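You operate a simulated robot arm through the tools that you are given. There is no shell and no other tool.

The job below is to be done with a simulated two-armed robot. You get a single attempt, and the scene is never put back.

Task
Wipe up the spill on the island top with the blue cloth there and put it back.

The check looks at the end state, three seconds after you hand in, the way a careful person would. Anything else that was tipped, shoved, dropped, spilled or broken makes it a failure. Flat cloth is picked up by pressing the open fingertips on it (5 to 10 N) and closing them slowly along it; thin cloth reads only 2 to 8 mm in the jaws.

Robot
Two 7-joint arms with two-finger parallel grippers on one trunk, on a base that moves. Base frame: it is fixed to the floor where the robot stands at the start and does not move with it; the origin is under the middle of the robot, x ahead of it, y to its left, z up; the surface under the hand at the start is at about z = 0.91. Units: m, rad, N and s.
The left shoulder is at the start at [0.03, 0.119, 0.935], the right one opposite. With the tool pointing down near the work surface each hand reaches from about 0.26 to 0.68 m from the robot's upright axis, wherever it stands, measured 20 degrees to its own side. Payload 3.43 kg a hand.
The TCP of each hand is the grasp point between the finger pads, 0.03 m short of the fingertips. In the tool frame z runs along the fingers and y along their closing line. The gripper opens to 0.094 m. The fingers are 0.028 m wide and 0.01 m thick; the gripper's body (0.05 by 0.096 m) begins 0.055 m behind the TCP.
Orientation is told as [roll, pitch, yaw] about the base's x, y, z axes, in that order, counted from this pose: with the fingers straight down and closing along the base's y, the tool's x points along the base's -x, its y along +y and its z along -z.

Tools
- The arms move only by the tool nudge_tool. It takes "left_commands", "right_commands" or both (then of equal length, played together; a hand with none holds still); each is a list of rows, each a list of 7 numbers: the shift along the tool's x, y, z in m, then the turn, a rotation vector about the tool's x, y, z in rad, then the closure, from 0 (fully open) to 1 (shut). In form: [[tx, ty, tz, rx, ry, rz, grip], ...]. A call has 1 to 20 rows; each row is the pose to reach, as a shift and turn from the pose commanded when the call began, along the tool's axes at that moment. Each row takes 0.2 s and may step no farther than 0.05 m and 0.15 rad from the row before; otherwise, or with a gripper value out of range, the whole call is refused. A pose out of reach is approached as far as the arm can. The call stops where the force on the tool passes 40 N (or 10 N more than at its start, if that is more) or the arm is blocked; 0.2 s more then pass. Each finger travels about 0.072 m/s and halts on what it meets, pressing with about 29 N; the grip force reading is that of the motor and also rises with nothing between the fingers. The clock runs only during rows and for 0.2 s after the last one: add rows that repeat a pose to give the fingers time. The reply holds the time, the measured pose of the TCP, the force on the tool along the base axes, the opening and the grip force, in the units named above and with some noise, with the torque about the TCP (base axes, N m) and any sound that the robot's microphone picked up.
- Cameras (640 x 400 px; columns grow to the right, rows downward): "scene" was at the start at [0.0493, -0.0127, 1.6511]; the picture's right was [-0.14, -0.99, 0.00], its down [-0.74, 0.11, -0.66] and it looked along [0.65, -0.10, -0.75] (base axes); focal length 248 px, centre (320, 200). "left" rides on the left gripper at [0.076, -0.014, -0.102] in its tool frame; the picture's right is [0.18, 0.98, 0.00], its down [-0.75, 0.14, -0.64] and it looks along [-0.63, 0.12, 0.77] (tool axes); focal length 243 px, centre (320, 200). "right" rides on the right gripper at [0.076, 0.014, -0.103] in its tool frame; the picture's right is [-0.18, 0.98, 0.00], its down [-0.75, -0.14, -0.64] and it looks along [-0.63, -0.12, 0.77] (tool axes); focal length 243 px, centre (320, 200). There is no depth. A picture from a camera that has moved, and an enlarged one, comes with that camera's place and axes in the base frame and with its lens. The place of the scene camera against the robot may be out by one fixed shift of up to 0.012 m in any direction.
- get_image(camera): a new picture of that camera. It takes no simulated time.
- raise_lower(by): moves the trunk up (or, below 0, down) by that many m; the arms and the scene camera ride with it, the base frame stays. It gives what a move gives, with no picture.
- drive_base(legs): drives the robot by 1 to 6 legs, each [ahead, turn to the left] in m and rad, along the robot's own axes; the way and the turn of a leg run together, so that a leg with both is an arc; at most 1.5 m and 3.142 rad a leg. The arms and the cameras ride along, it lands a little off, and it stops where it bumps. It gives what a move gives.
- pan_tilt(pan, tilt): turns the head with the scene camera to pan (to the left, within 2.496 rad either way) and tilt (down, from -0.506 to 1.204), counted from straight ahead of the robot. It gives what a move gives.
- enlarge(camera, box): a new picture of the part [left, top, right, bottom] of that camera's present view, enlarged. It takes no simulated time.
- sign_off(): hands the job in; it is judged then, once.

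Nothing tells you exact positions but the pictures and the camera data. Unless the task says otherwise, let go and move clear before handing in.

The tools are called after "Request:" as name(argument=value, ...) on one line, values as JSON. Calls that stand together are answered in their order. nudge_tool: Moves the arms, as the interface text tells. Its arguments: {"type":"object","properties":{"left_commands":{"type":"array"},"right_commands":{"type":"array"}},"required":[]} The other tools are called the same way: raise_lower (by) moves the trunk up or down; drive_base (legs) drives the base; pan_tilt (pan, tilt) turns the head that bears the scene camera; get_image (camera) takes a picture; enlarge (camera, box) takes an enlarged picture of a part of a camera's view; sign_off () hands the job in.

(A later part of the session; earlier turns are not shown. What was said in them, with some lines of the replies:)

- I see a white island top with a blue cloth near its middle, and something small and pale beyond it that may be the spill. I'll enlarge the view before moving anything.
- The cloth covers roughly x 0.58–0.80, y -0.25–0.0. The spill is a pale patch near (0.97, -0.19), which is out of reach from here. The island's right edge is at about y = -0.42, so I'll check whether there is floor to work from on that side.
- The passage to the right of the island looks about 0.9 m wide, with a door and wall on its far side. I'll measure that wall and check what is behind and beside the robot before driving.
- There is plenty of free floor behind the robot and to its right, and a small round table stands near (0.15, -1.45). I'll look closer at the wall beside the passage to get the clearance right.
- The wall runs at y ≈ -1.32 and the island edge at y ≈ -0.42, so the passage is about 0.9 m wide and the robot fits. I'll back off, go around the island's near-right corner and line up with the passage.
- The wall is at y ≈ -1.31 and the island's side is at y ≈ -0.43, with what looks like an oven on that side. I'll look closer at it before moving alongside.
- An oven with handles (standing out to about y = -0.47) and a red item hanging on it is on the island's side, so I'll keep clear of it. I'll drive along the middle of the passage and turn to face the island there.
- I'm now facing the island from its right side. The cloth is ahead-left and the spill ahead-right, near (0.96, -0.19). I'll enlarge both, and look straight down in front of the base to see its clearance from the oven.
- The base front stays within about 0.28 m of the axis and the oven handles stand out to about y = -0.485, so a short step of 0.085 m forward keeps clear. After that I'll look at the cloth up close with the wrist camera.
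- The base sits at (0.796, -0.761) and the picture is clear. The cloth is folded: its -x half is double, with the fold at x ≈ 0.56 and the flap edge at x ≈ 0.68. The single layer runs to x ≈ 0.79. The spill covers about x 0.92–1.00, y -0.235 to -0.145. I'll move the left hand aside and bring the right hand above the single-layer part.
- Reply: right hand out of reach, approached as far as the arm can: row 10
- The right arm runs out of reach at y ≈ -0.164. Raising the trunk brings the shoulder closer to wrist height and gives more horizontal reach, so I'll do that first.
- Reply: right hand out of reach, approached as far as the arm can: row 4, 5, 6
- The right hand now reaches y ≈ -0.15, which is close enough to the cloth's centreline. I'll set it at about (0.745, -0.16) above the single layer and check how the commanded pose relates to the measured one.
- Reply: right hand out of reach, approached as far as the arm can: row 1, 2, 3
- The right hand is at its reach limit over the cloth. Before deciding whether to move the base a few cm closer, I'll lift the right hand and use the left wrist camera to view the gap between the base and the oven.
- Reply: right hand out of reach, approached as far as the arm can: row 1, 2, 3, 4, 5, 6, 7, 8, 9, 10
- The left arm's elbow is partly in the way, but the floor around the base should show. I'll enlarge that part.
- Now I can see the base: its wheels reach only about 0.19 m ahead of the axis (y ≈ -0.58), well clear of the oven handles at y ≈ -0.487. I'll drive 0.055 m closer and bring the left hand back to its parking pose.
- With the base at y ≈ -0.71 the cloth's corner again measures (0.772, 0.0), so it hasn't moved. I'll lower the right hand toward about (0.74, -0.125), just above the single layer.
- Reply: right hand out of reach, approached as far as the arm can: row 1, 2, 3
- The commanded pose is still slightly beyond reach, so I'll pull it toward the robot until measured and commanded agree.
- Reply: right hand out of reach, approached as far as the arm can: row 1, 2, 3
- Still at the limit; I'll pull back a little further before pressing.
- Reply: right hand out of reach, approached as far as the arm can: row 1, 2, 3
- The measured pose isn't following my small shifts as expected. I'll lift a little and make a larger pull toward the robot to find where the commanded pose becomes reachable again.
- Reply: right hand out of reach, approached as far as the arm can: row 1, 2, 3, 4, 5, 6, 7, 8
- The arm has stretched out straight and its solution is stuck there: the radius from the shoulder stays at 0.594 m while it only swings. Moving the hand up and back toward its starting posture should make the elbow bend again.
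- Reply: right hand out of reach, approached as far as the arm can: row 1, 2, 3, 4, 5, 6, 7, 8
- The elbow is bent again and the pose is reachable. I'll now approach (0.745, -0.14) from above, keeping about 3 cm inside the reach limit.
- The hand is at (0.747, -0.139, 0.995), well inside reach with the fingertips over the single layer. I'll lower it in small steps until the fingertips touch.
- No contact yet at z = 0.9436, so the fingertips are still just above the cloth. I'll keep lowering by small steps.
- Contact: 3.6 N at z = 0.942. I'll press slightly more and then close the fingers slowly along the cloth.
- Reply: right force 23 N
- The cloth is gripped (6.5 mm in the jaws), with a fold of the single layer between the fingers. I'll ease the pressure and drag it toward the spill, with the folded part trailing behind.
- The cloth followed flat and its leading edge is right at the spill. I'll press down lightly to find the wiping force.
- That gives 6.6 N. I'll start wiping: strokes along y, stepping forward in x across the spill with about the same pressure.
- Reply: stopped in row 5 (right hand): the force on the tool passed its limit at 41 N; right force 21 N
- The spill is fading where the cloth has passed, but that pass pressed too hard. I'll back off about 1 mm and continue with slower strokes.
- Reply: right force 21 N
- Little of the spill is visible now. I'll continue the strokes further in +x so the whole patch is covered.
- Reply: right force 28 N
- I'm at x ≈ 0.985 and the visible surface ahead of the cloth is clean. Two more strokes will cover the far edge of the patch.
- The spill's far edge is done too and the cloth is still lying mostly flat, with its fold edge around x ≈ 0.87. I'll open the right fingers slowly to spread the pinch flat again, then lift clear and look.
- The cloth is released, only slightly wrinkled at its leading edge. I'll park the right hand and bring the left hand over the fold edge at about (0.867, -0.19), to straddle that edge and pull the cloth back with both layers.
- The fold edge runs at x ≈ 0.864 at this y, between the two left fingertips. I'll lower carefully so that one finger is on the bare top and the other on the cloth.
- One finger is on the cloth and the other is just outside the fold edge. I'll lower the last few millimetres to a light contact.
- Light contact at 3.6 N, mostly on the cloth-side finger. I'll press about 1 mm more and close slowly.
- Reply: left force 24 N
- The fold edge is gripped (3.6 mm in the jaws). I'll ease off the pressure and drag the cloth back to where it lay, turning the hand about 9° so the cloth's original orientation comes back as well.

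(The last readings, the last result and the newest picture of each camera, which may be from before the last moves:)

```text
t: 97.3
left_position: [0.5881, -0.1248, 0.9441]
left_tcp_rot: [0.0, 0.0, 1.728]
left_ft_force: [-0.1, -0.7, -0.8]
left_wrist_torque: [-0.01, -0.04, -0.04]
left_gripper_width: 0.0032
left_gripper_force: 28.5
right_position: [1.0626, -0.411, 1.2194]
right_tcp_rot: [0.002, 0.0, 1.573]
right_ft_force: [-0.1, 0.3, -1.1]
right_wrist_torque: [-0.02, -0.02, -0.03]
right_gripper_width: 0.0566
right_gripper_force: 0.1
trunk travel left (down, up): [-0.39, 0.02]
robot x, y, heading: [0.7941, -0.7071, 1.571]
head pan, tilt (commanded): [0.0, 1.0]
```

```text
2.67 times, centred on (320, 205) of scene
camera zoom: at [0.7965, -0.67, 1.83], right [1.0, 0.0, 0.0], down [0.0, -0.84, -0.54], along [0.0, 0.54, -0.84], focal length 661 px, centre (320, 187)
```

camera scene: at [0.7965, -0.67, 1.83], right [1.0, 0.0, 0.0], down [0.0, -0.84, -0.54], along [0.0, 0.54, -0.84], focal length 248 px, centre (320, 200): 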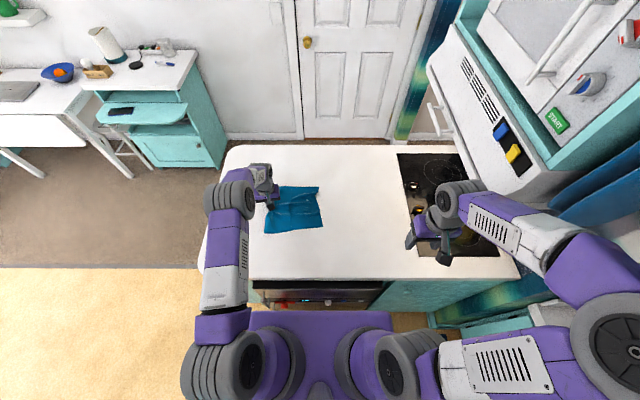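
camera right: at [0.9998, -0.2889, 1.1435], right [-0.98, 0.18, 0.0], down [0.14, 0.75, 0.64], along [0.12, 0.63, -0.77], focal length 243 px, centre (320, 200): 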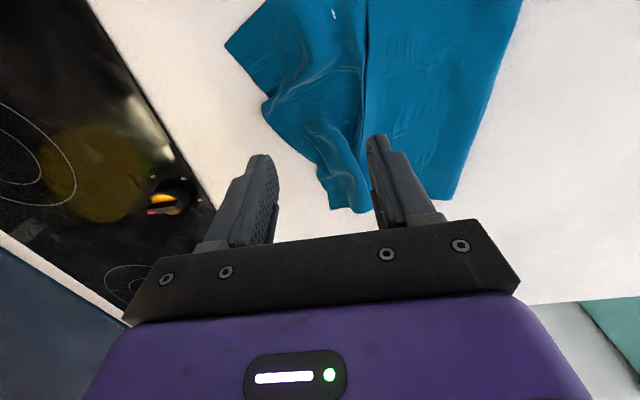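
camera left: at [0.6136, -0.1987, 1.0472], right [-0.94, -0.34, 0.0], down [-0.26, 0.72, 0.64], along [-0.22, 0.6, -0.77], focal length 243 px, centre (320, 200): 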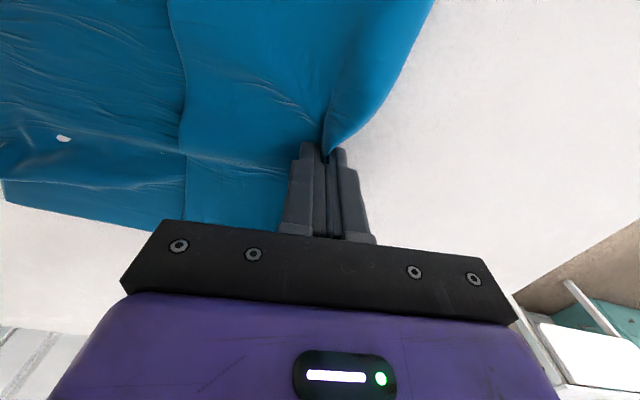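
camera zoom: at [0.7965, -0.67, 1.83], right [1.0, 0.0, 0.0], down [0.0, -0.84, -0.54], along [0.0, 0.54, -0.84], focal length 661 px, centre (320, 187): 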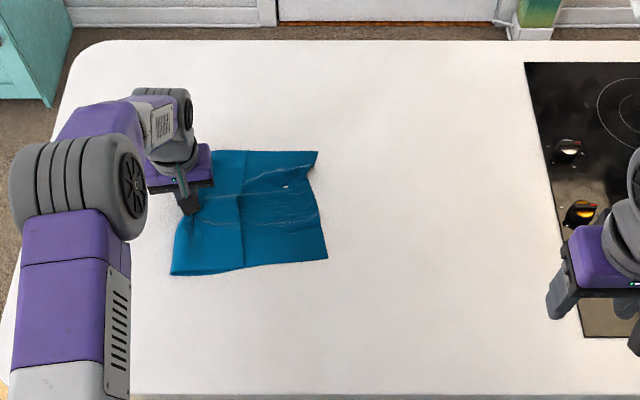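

The cloth is back in place and the spill area looks clean. I'll check that area closely before releasing, because I can still wipe again if anything is left.

Request:
enlarge(camera="scene", box=[320, 170, 420, 232])

Request:
get_image(camera="right")

Request:
enlarge(camera="right", box=[280, 80, 480, 230])

```text
6.40 times, centred on (370, 201) of scene
camera zoom: at [0.7965, -0.67, 1.83], right [1.0, 0.0, 0.0], down [0.0, -0.84, -0.54], along [0.0, 0.54, -0.84], focal length 1587 px, centre (0, 194)
```

zoom: 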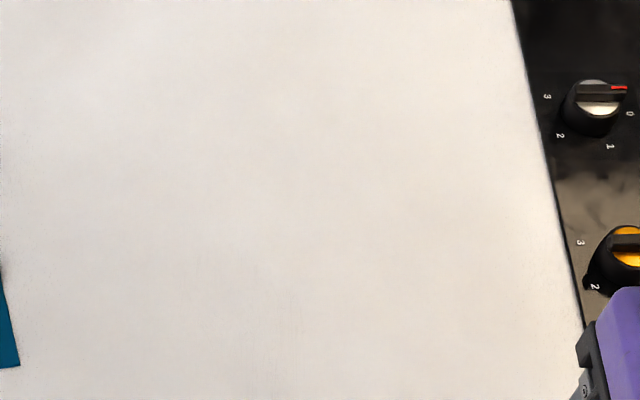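

```text
taken
camera right: at [1.0495, -0.4882, 1.3214], right [-0.98, 0.18, 0.0], down [0.14, 0.75, 0.64], along [0.12, 0.63, -0.77], focal length 243 px, centre (320, 200)
```

right: 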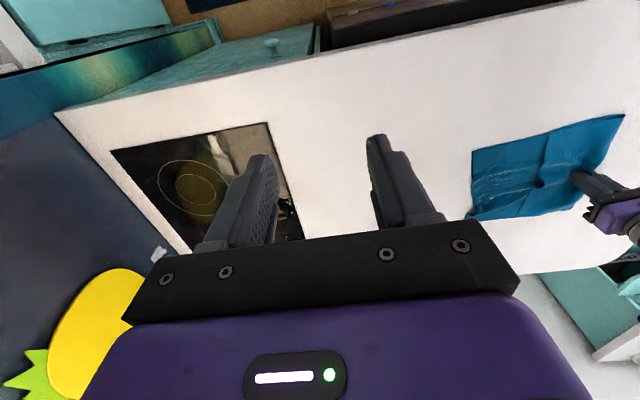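

```text
2.67 times, centred on (380, 155) of right
camera zoom: at [1.0495, -0.4882, 1.3214], right [-0.98, 0.18, 0.0], down [0.14, 0.75, 0.64], along [0.12, 0.63, -0.77], focal length 647 px, centre (160, 320)
```

zoom: 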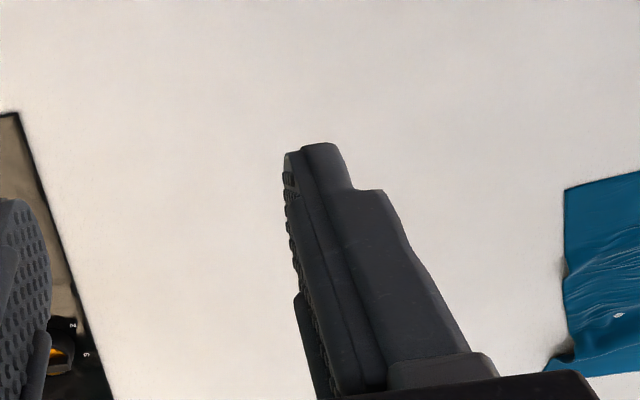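

The spill is gone from view. I'll shift the cloth the last centimetre to its original spot and open the fingers slowly with light contact, so the fold edge spreads flat again.

Request:
nudge_tool(left_commands=[[0, 0.006, 0, 0, 0, 0, 1.0], [0, 0.012, 0, 0, 0, 0, 1.0], [0, 0.012, 0.001, 0, 0, 0, 1.0], [0, 0.012, 0.002, 0, 0, 0, 1.0], [0, 0.012, 0.002, 0, 0, 0, 0.95], [0, 0.012, 0.002, 0, 0, 0, 0.9], [0, 0.012, 0.002, 0, 0, 0, 0.85], [0, 0.012, 0.002, 0, 0, 0, 0.8], [0, 0.012, 0.002, 0, 0, 0, 0.75], [0, 0.012, 0.002, 0, 0, 0, 0.7], [0, 0.012, 0.002, 0, 0, 0, 0.65], [0, 0.012, 0.002, 0, 0, 0, 0.6], [0, 0.012, 0.002, 0, 0, 0, 0.55], [0, 0.012, 0.002, 0, 0, 0, 0.5], [0, 0.012, 0.002, 0, 0, 0, 0.45], [0, 0.012, 0.002, 0, 0, 0, 0.4], [0, 0.012, -0.008, 0, 0, 0, 0.4], [0, 0.012, -0.028, 0, 0, 0, 0.4], [0, 0.012, -0.058, 0, 0, 0, 0.4], [0, 0.012, -0.098, 0, 0, 0, 0.4]])

Request:
get_image(camera="left")

Request:
enlarge(camera="scene", box=[200, 130, 440, 280])

```text
t: 101.5
left_position: [0.5785, -0.1261, 1.0443]
left_tcp_rot: [0.0, 0.0, 1.728]
left_ft_force: [0.0, 0.4, 0.2]
left_wrist_torque: [0.0, 0.03, -0.02]
left_gripper_width: 0.0564
left_gripper_force: 0.0
right_position: [1.0624, -0.4114, 1.22]
right_tcp_rot: [0.002, -0.002, 1.572]
right_ft_force: [-0.8, 0.6, -0.4]
right_wrist_torque: [0.0, -0.02, 0.04]
right_gripper_width: 0.0565
right_gripper_force: 0.1
trunk travel left (down, up): [-0.39, 0.02]
robot x, y, heading: [0.7983, -0.7081, 1.567]
head pan, tilt (commanded): [0.0, 1.0]
```

```text
taken
camera left: at [0.6028, -0.1998, 1.1468], right [-0.94, -0.34, 0.0], down [-0.26, 0.72, 0.64], along [-0.22, 0.6, -0.77], focal length 243 px, centre (320, 200)
```

left: 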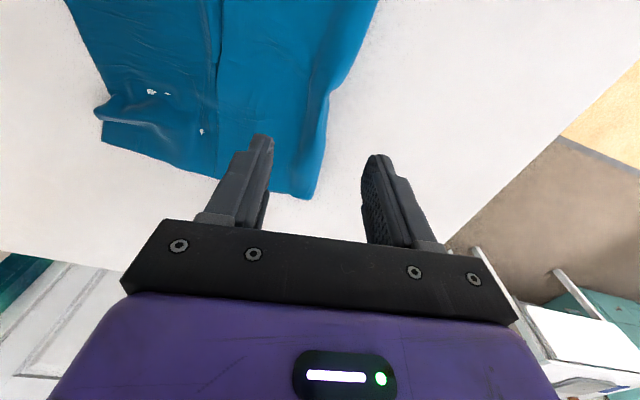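

```text
2.67 times, centred on (320, 205) of scene
camera zoom: at [0.7965, -0.6711, 1.83], right [1.0, 0.0, 0.0], down [0.0, -0.84, -0.54], along [0.0, 0.54, -0.84], focal length 661 px, centre (320, 187)
```

zoom: 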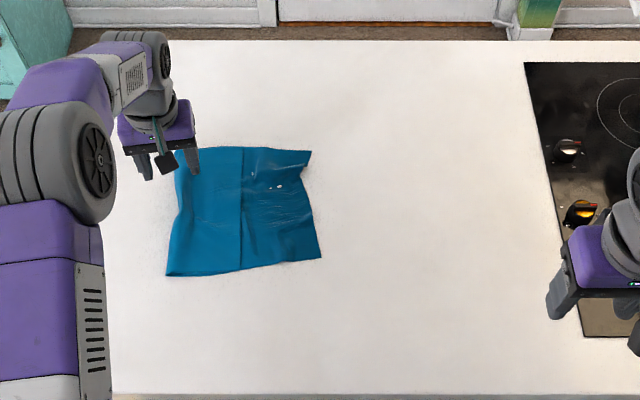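

The cloth's corners are within about 1–2 cm of where they started, fold and all. I'll look closer at the small pale specks and the slight wrinkle on it.

Request:
enlarge(camera="scene", box=[255, 178, 335, 238])

Request:
enlarge(camera="left", box=[60, 0, 380, 200])

```text
6.67 times, centred on (295, 208) of scene
camera zoom: at [0.7965, -0.6711, 1.83], right [1.0, 0.0, 0.0], down [0.0, -0.84, -0.54], along [0.0, 0.54, -0.84], focal length 1654 px, centre (487, 147)
```

zoom: 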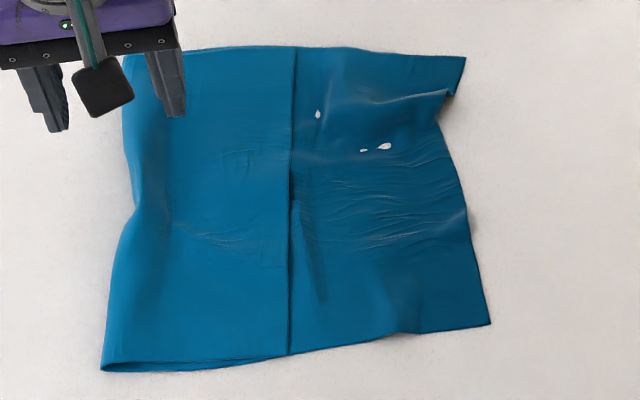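

```text
2.00 times, centred on (220, 100) of left
camera zoom: at [0.6028, -0.1998, 1.1468], right [-0.94, -0.34, 0.0], down [-0.26, 0.72, 0.64], along [-0.22, 0.6, -0.77], focal length 485 px, centre (520, 400)
```

zoom: 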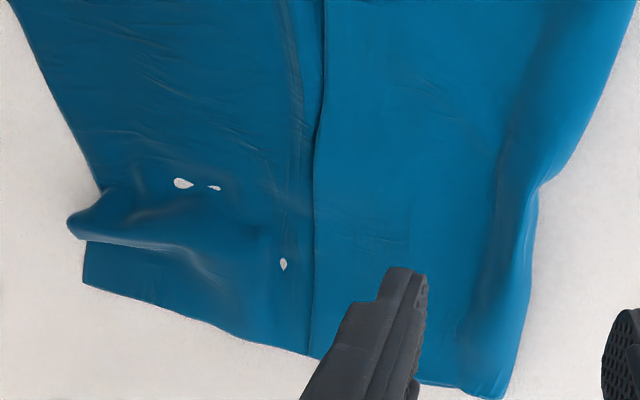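

The pale specks are the island top showing through the thin cloth, and there is only a small wrinkle at one corner, so it is well back in place. I'll lift the left hand and move it clear.

Request:
nudge_tool(left_commands=[[0, 0, -0.04, 0, 0, 0, 0.4], [0, 0, -0.08, 0, 0, 0, 0.4], [0.02, 0.01, -0.12, 0, 0, 0, 0.4], [0.05, 0.02, -0.155, 0, 0, 0, 0.4], [0.085, 0.03, -0.185, 0, 0, 0, 0.4], [0.12, 0.04, -0.21, 0, 0, 0, 0.4], [0.16, 0.05, -0.23, 0, 0, 0, 0.4], [0.2, 0.06, -0.25, 0, 0, 0, 0.4], [0.2, 0.06, -0.25, 0, 0, 0, 0.4]])

Request:
get_image(camera="scene")

Request:
enlarge(camera="scene", box=[200, 130, 440, 280])

```text
t: 103.5
left_position: [0.5477, -0.3306, 1.2931]
left_tcp_rot: [-0.002, 0.0, 1.73]
left_ft_force: [0.9, 0.5, -0.6]
left_wrist_torque: [-0.02, -0.02, -0.02]
left_gripper_width: 0.0563
left_gripper_force: 0.2
right_position: [1.0627, -0.4104, 1.2188]
right_tcp_rot: [-0.001, 0.0, 1.572]
right_ft_force: [0.4, 0.3, -0.6]
right_wrist_torque: [0.0, -0.01, -0.01]
right_gripper_width: 0.0563
right_gripper_force: 0.2
trunk travel left (down, up): [-0.39, 0.02]
robot x, y, heading: [0.7962, -0.7072, 1.573]
head pan, tilt (commanded): [0.0, 1.0]
```

```text
taken
camera scene: at [0.7964, -0.6682, 1.8299], right [1.0, 0.0, 0.0], down [0.0, -0.84, -0.54], along [0.0, 0.54, -0.84], focal length 248 px, centre (320, 200)
```

scene: 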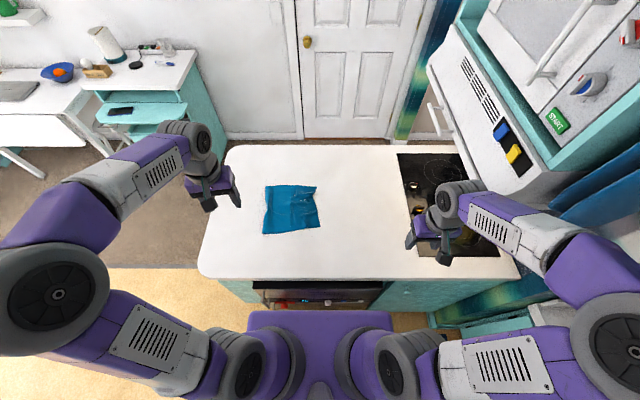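

```text
2.67 times, centred on (320, 205) of scene
camera zoom: at [0.7964, -0.6682, 1.8299], right [1.0, 0.0, 0.0], down [0.0, -0.84, -0.54], along [0.0, 0.54, -0.84], focal length 661 px, centre (320, 187)
```

zoom: 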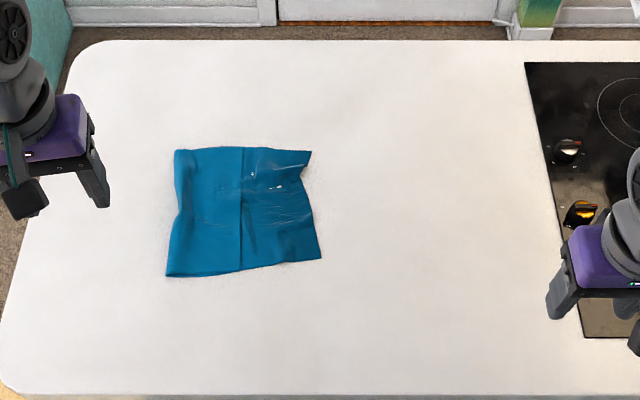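

The island top is clean, the cloth lies folded in its original place, both hands are clear and nothing else has been touched. I'm handing the job in.

Request:
sign_off()

```text
The job is handed in.
```

The spill is wiped up and the blue cloth is back where it started, still folded, with its corners within about 2 cm of their original spots. I've handed the job in, but no result came back.

- **Spill:** in enlarged views the island top looks clean where the patch was. I saw no leftover mark anywhere else on the top.
- **Cloth:** it lies nearly flat, with a small wrinkle at one corner. There are a few tiny pale specks on it. I took them to be the white top showing through the thin cloth, but didn't confirm that.
- **Everything else:** nothing was bumped, moved or tipped that I could see. One wiping stroke stopped early because it pressed too hard, at 41 N. I eased off and finished with lighter strokes.
- **Robot:** the spill was out of reach from the start position, so I drove around and worked from the island's right side. The robot is still there, with the trunk raised and both hands open and clear of the top.
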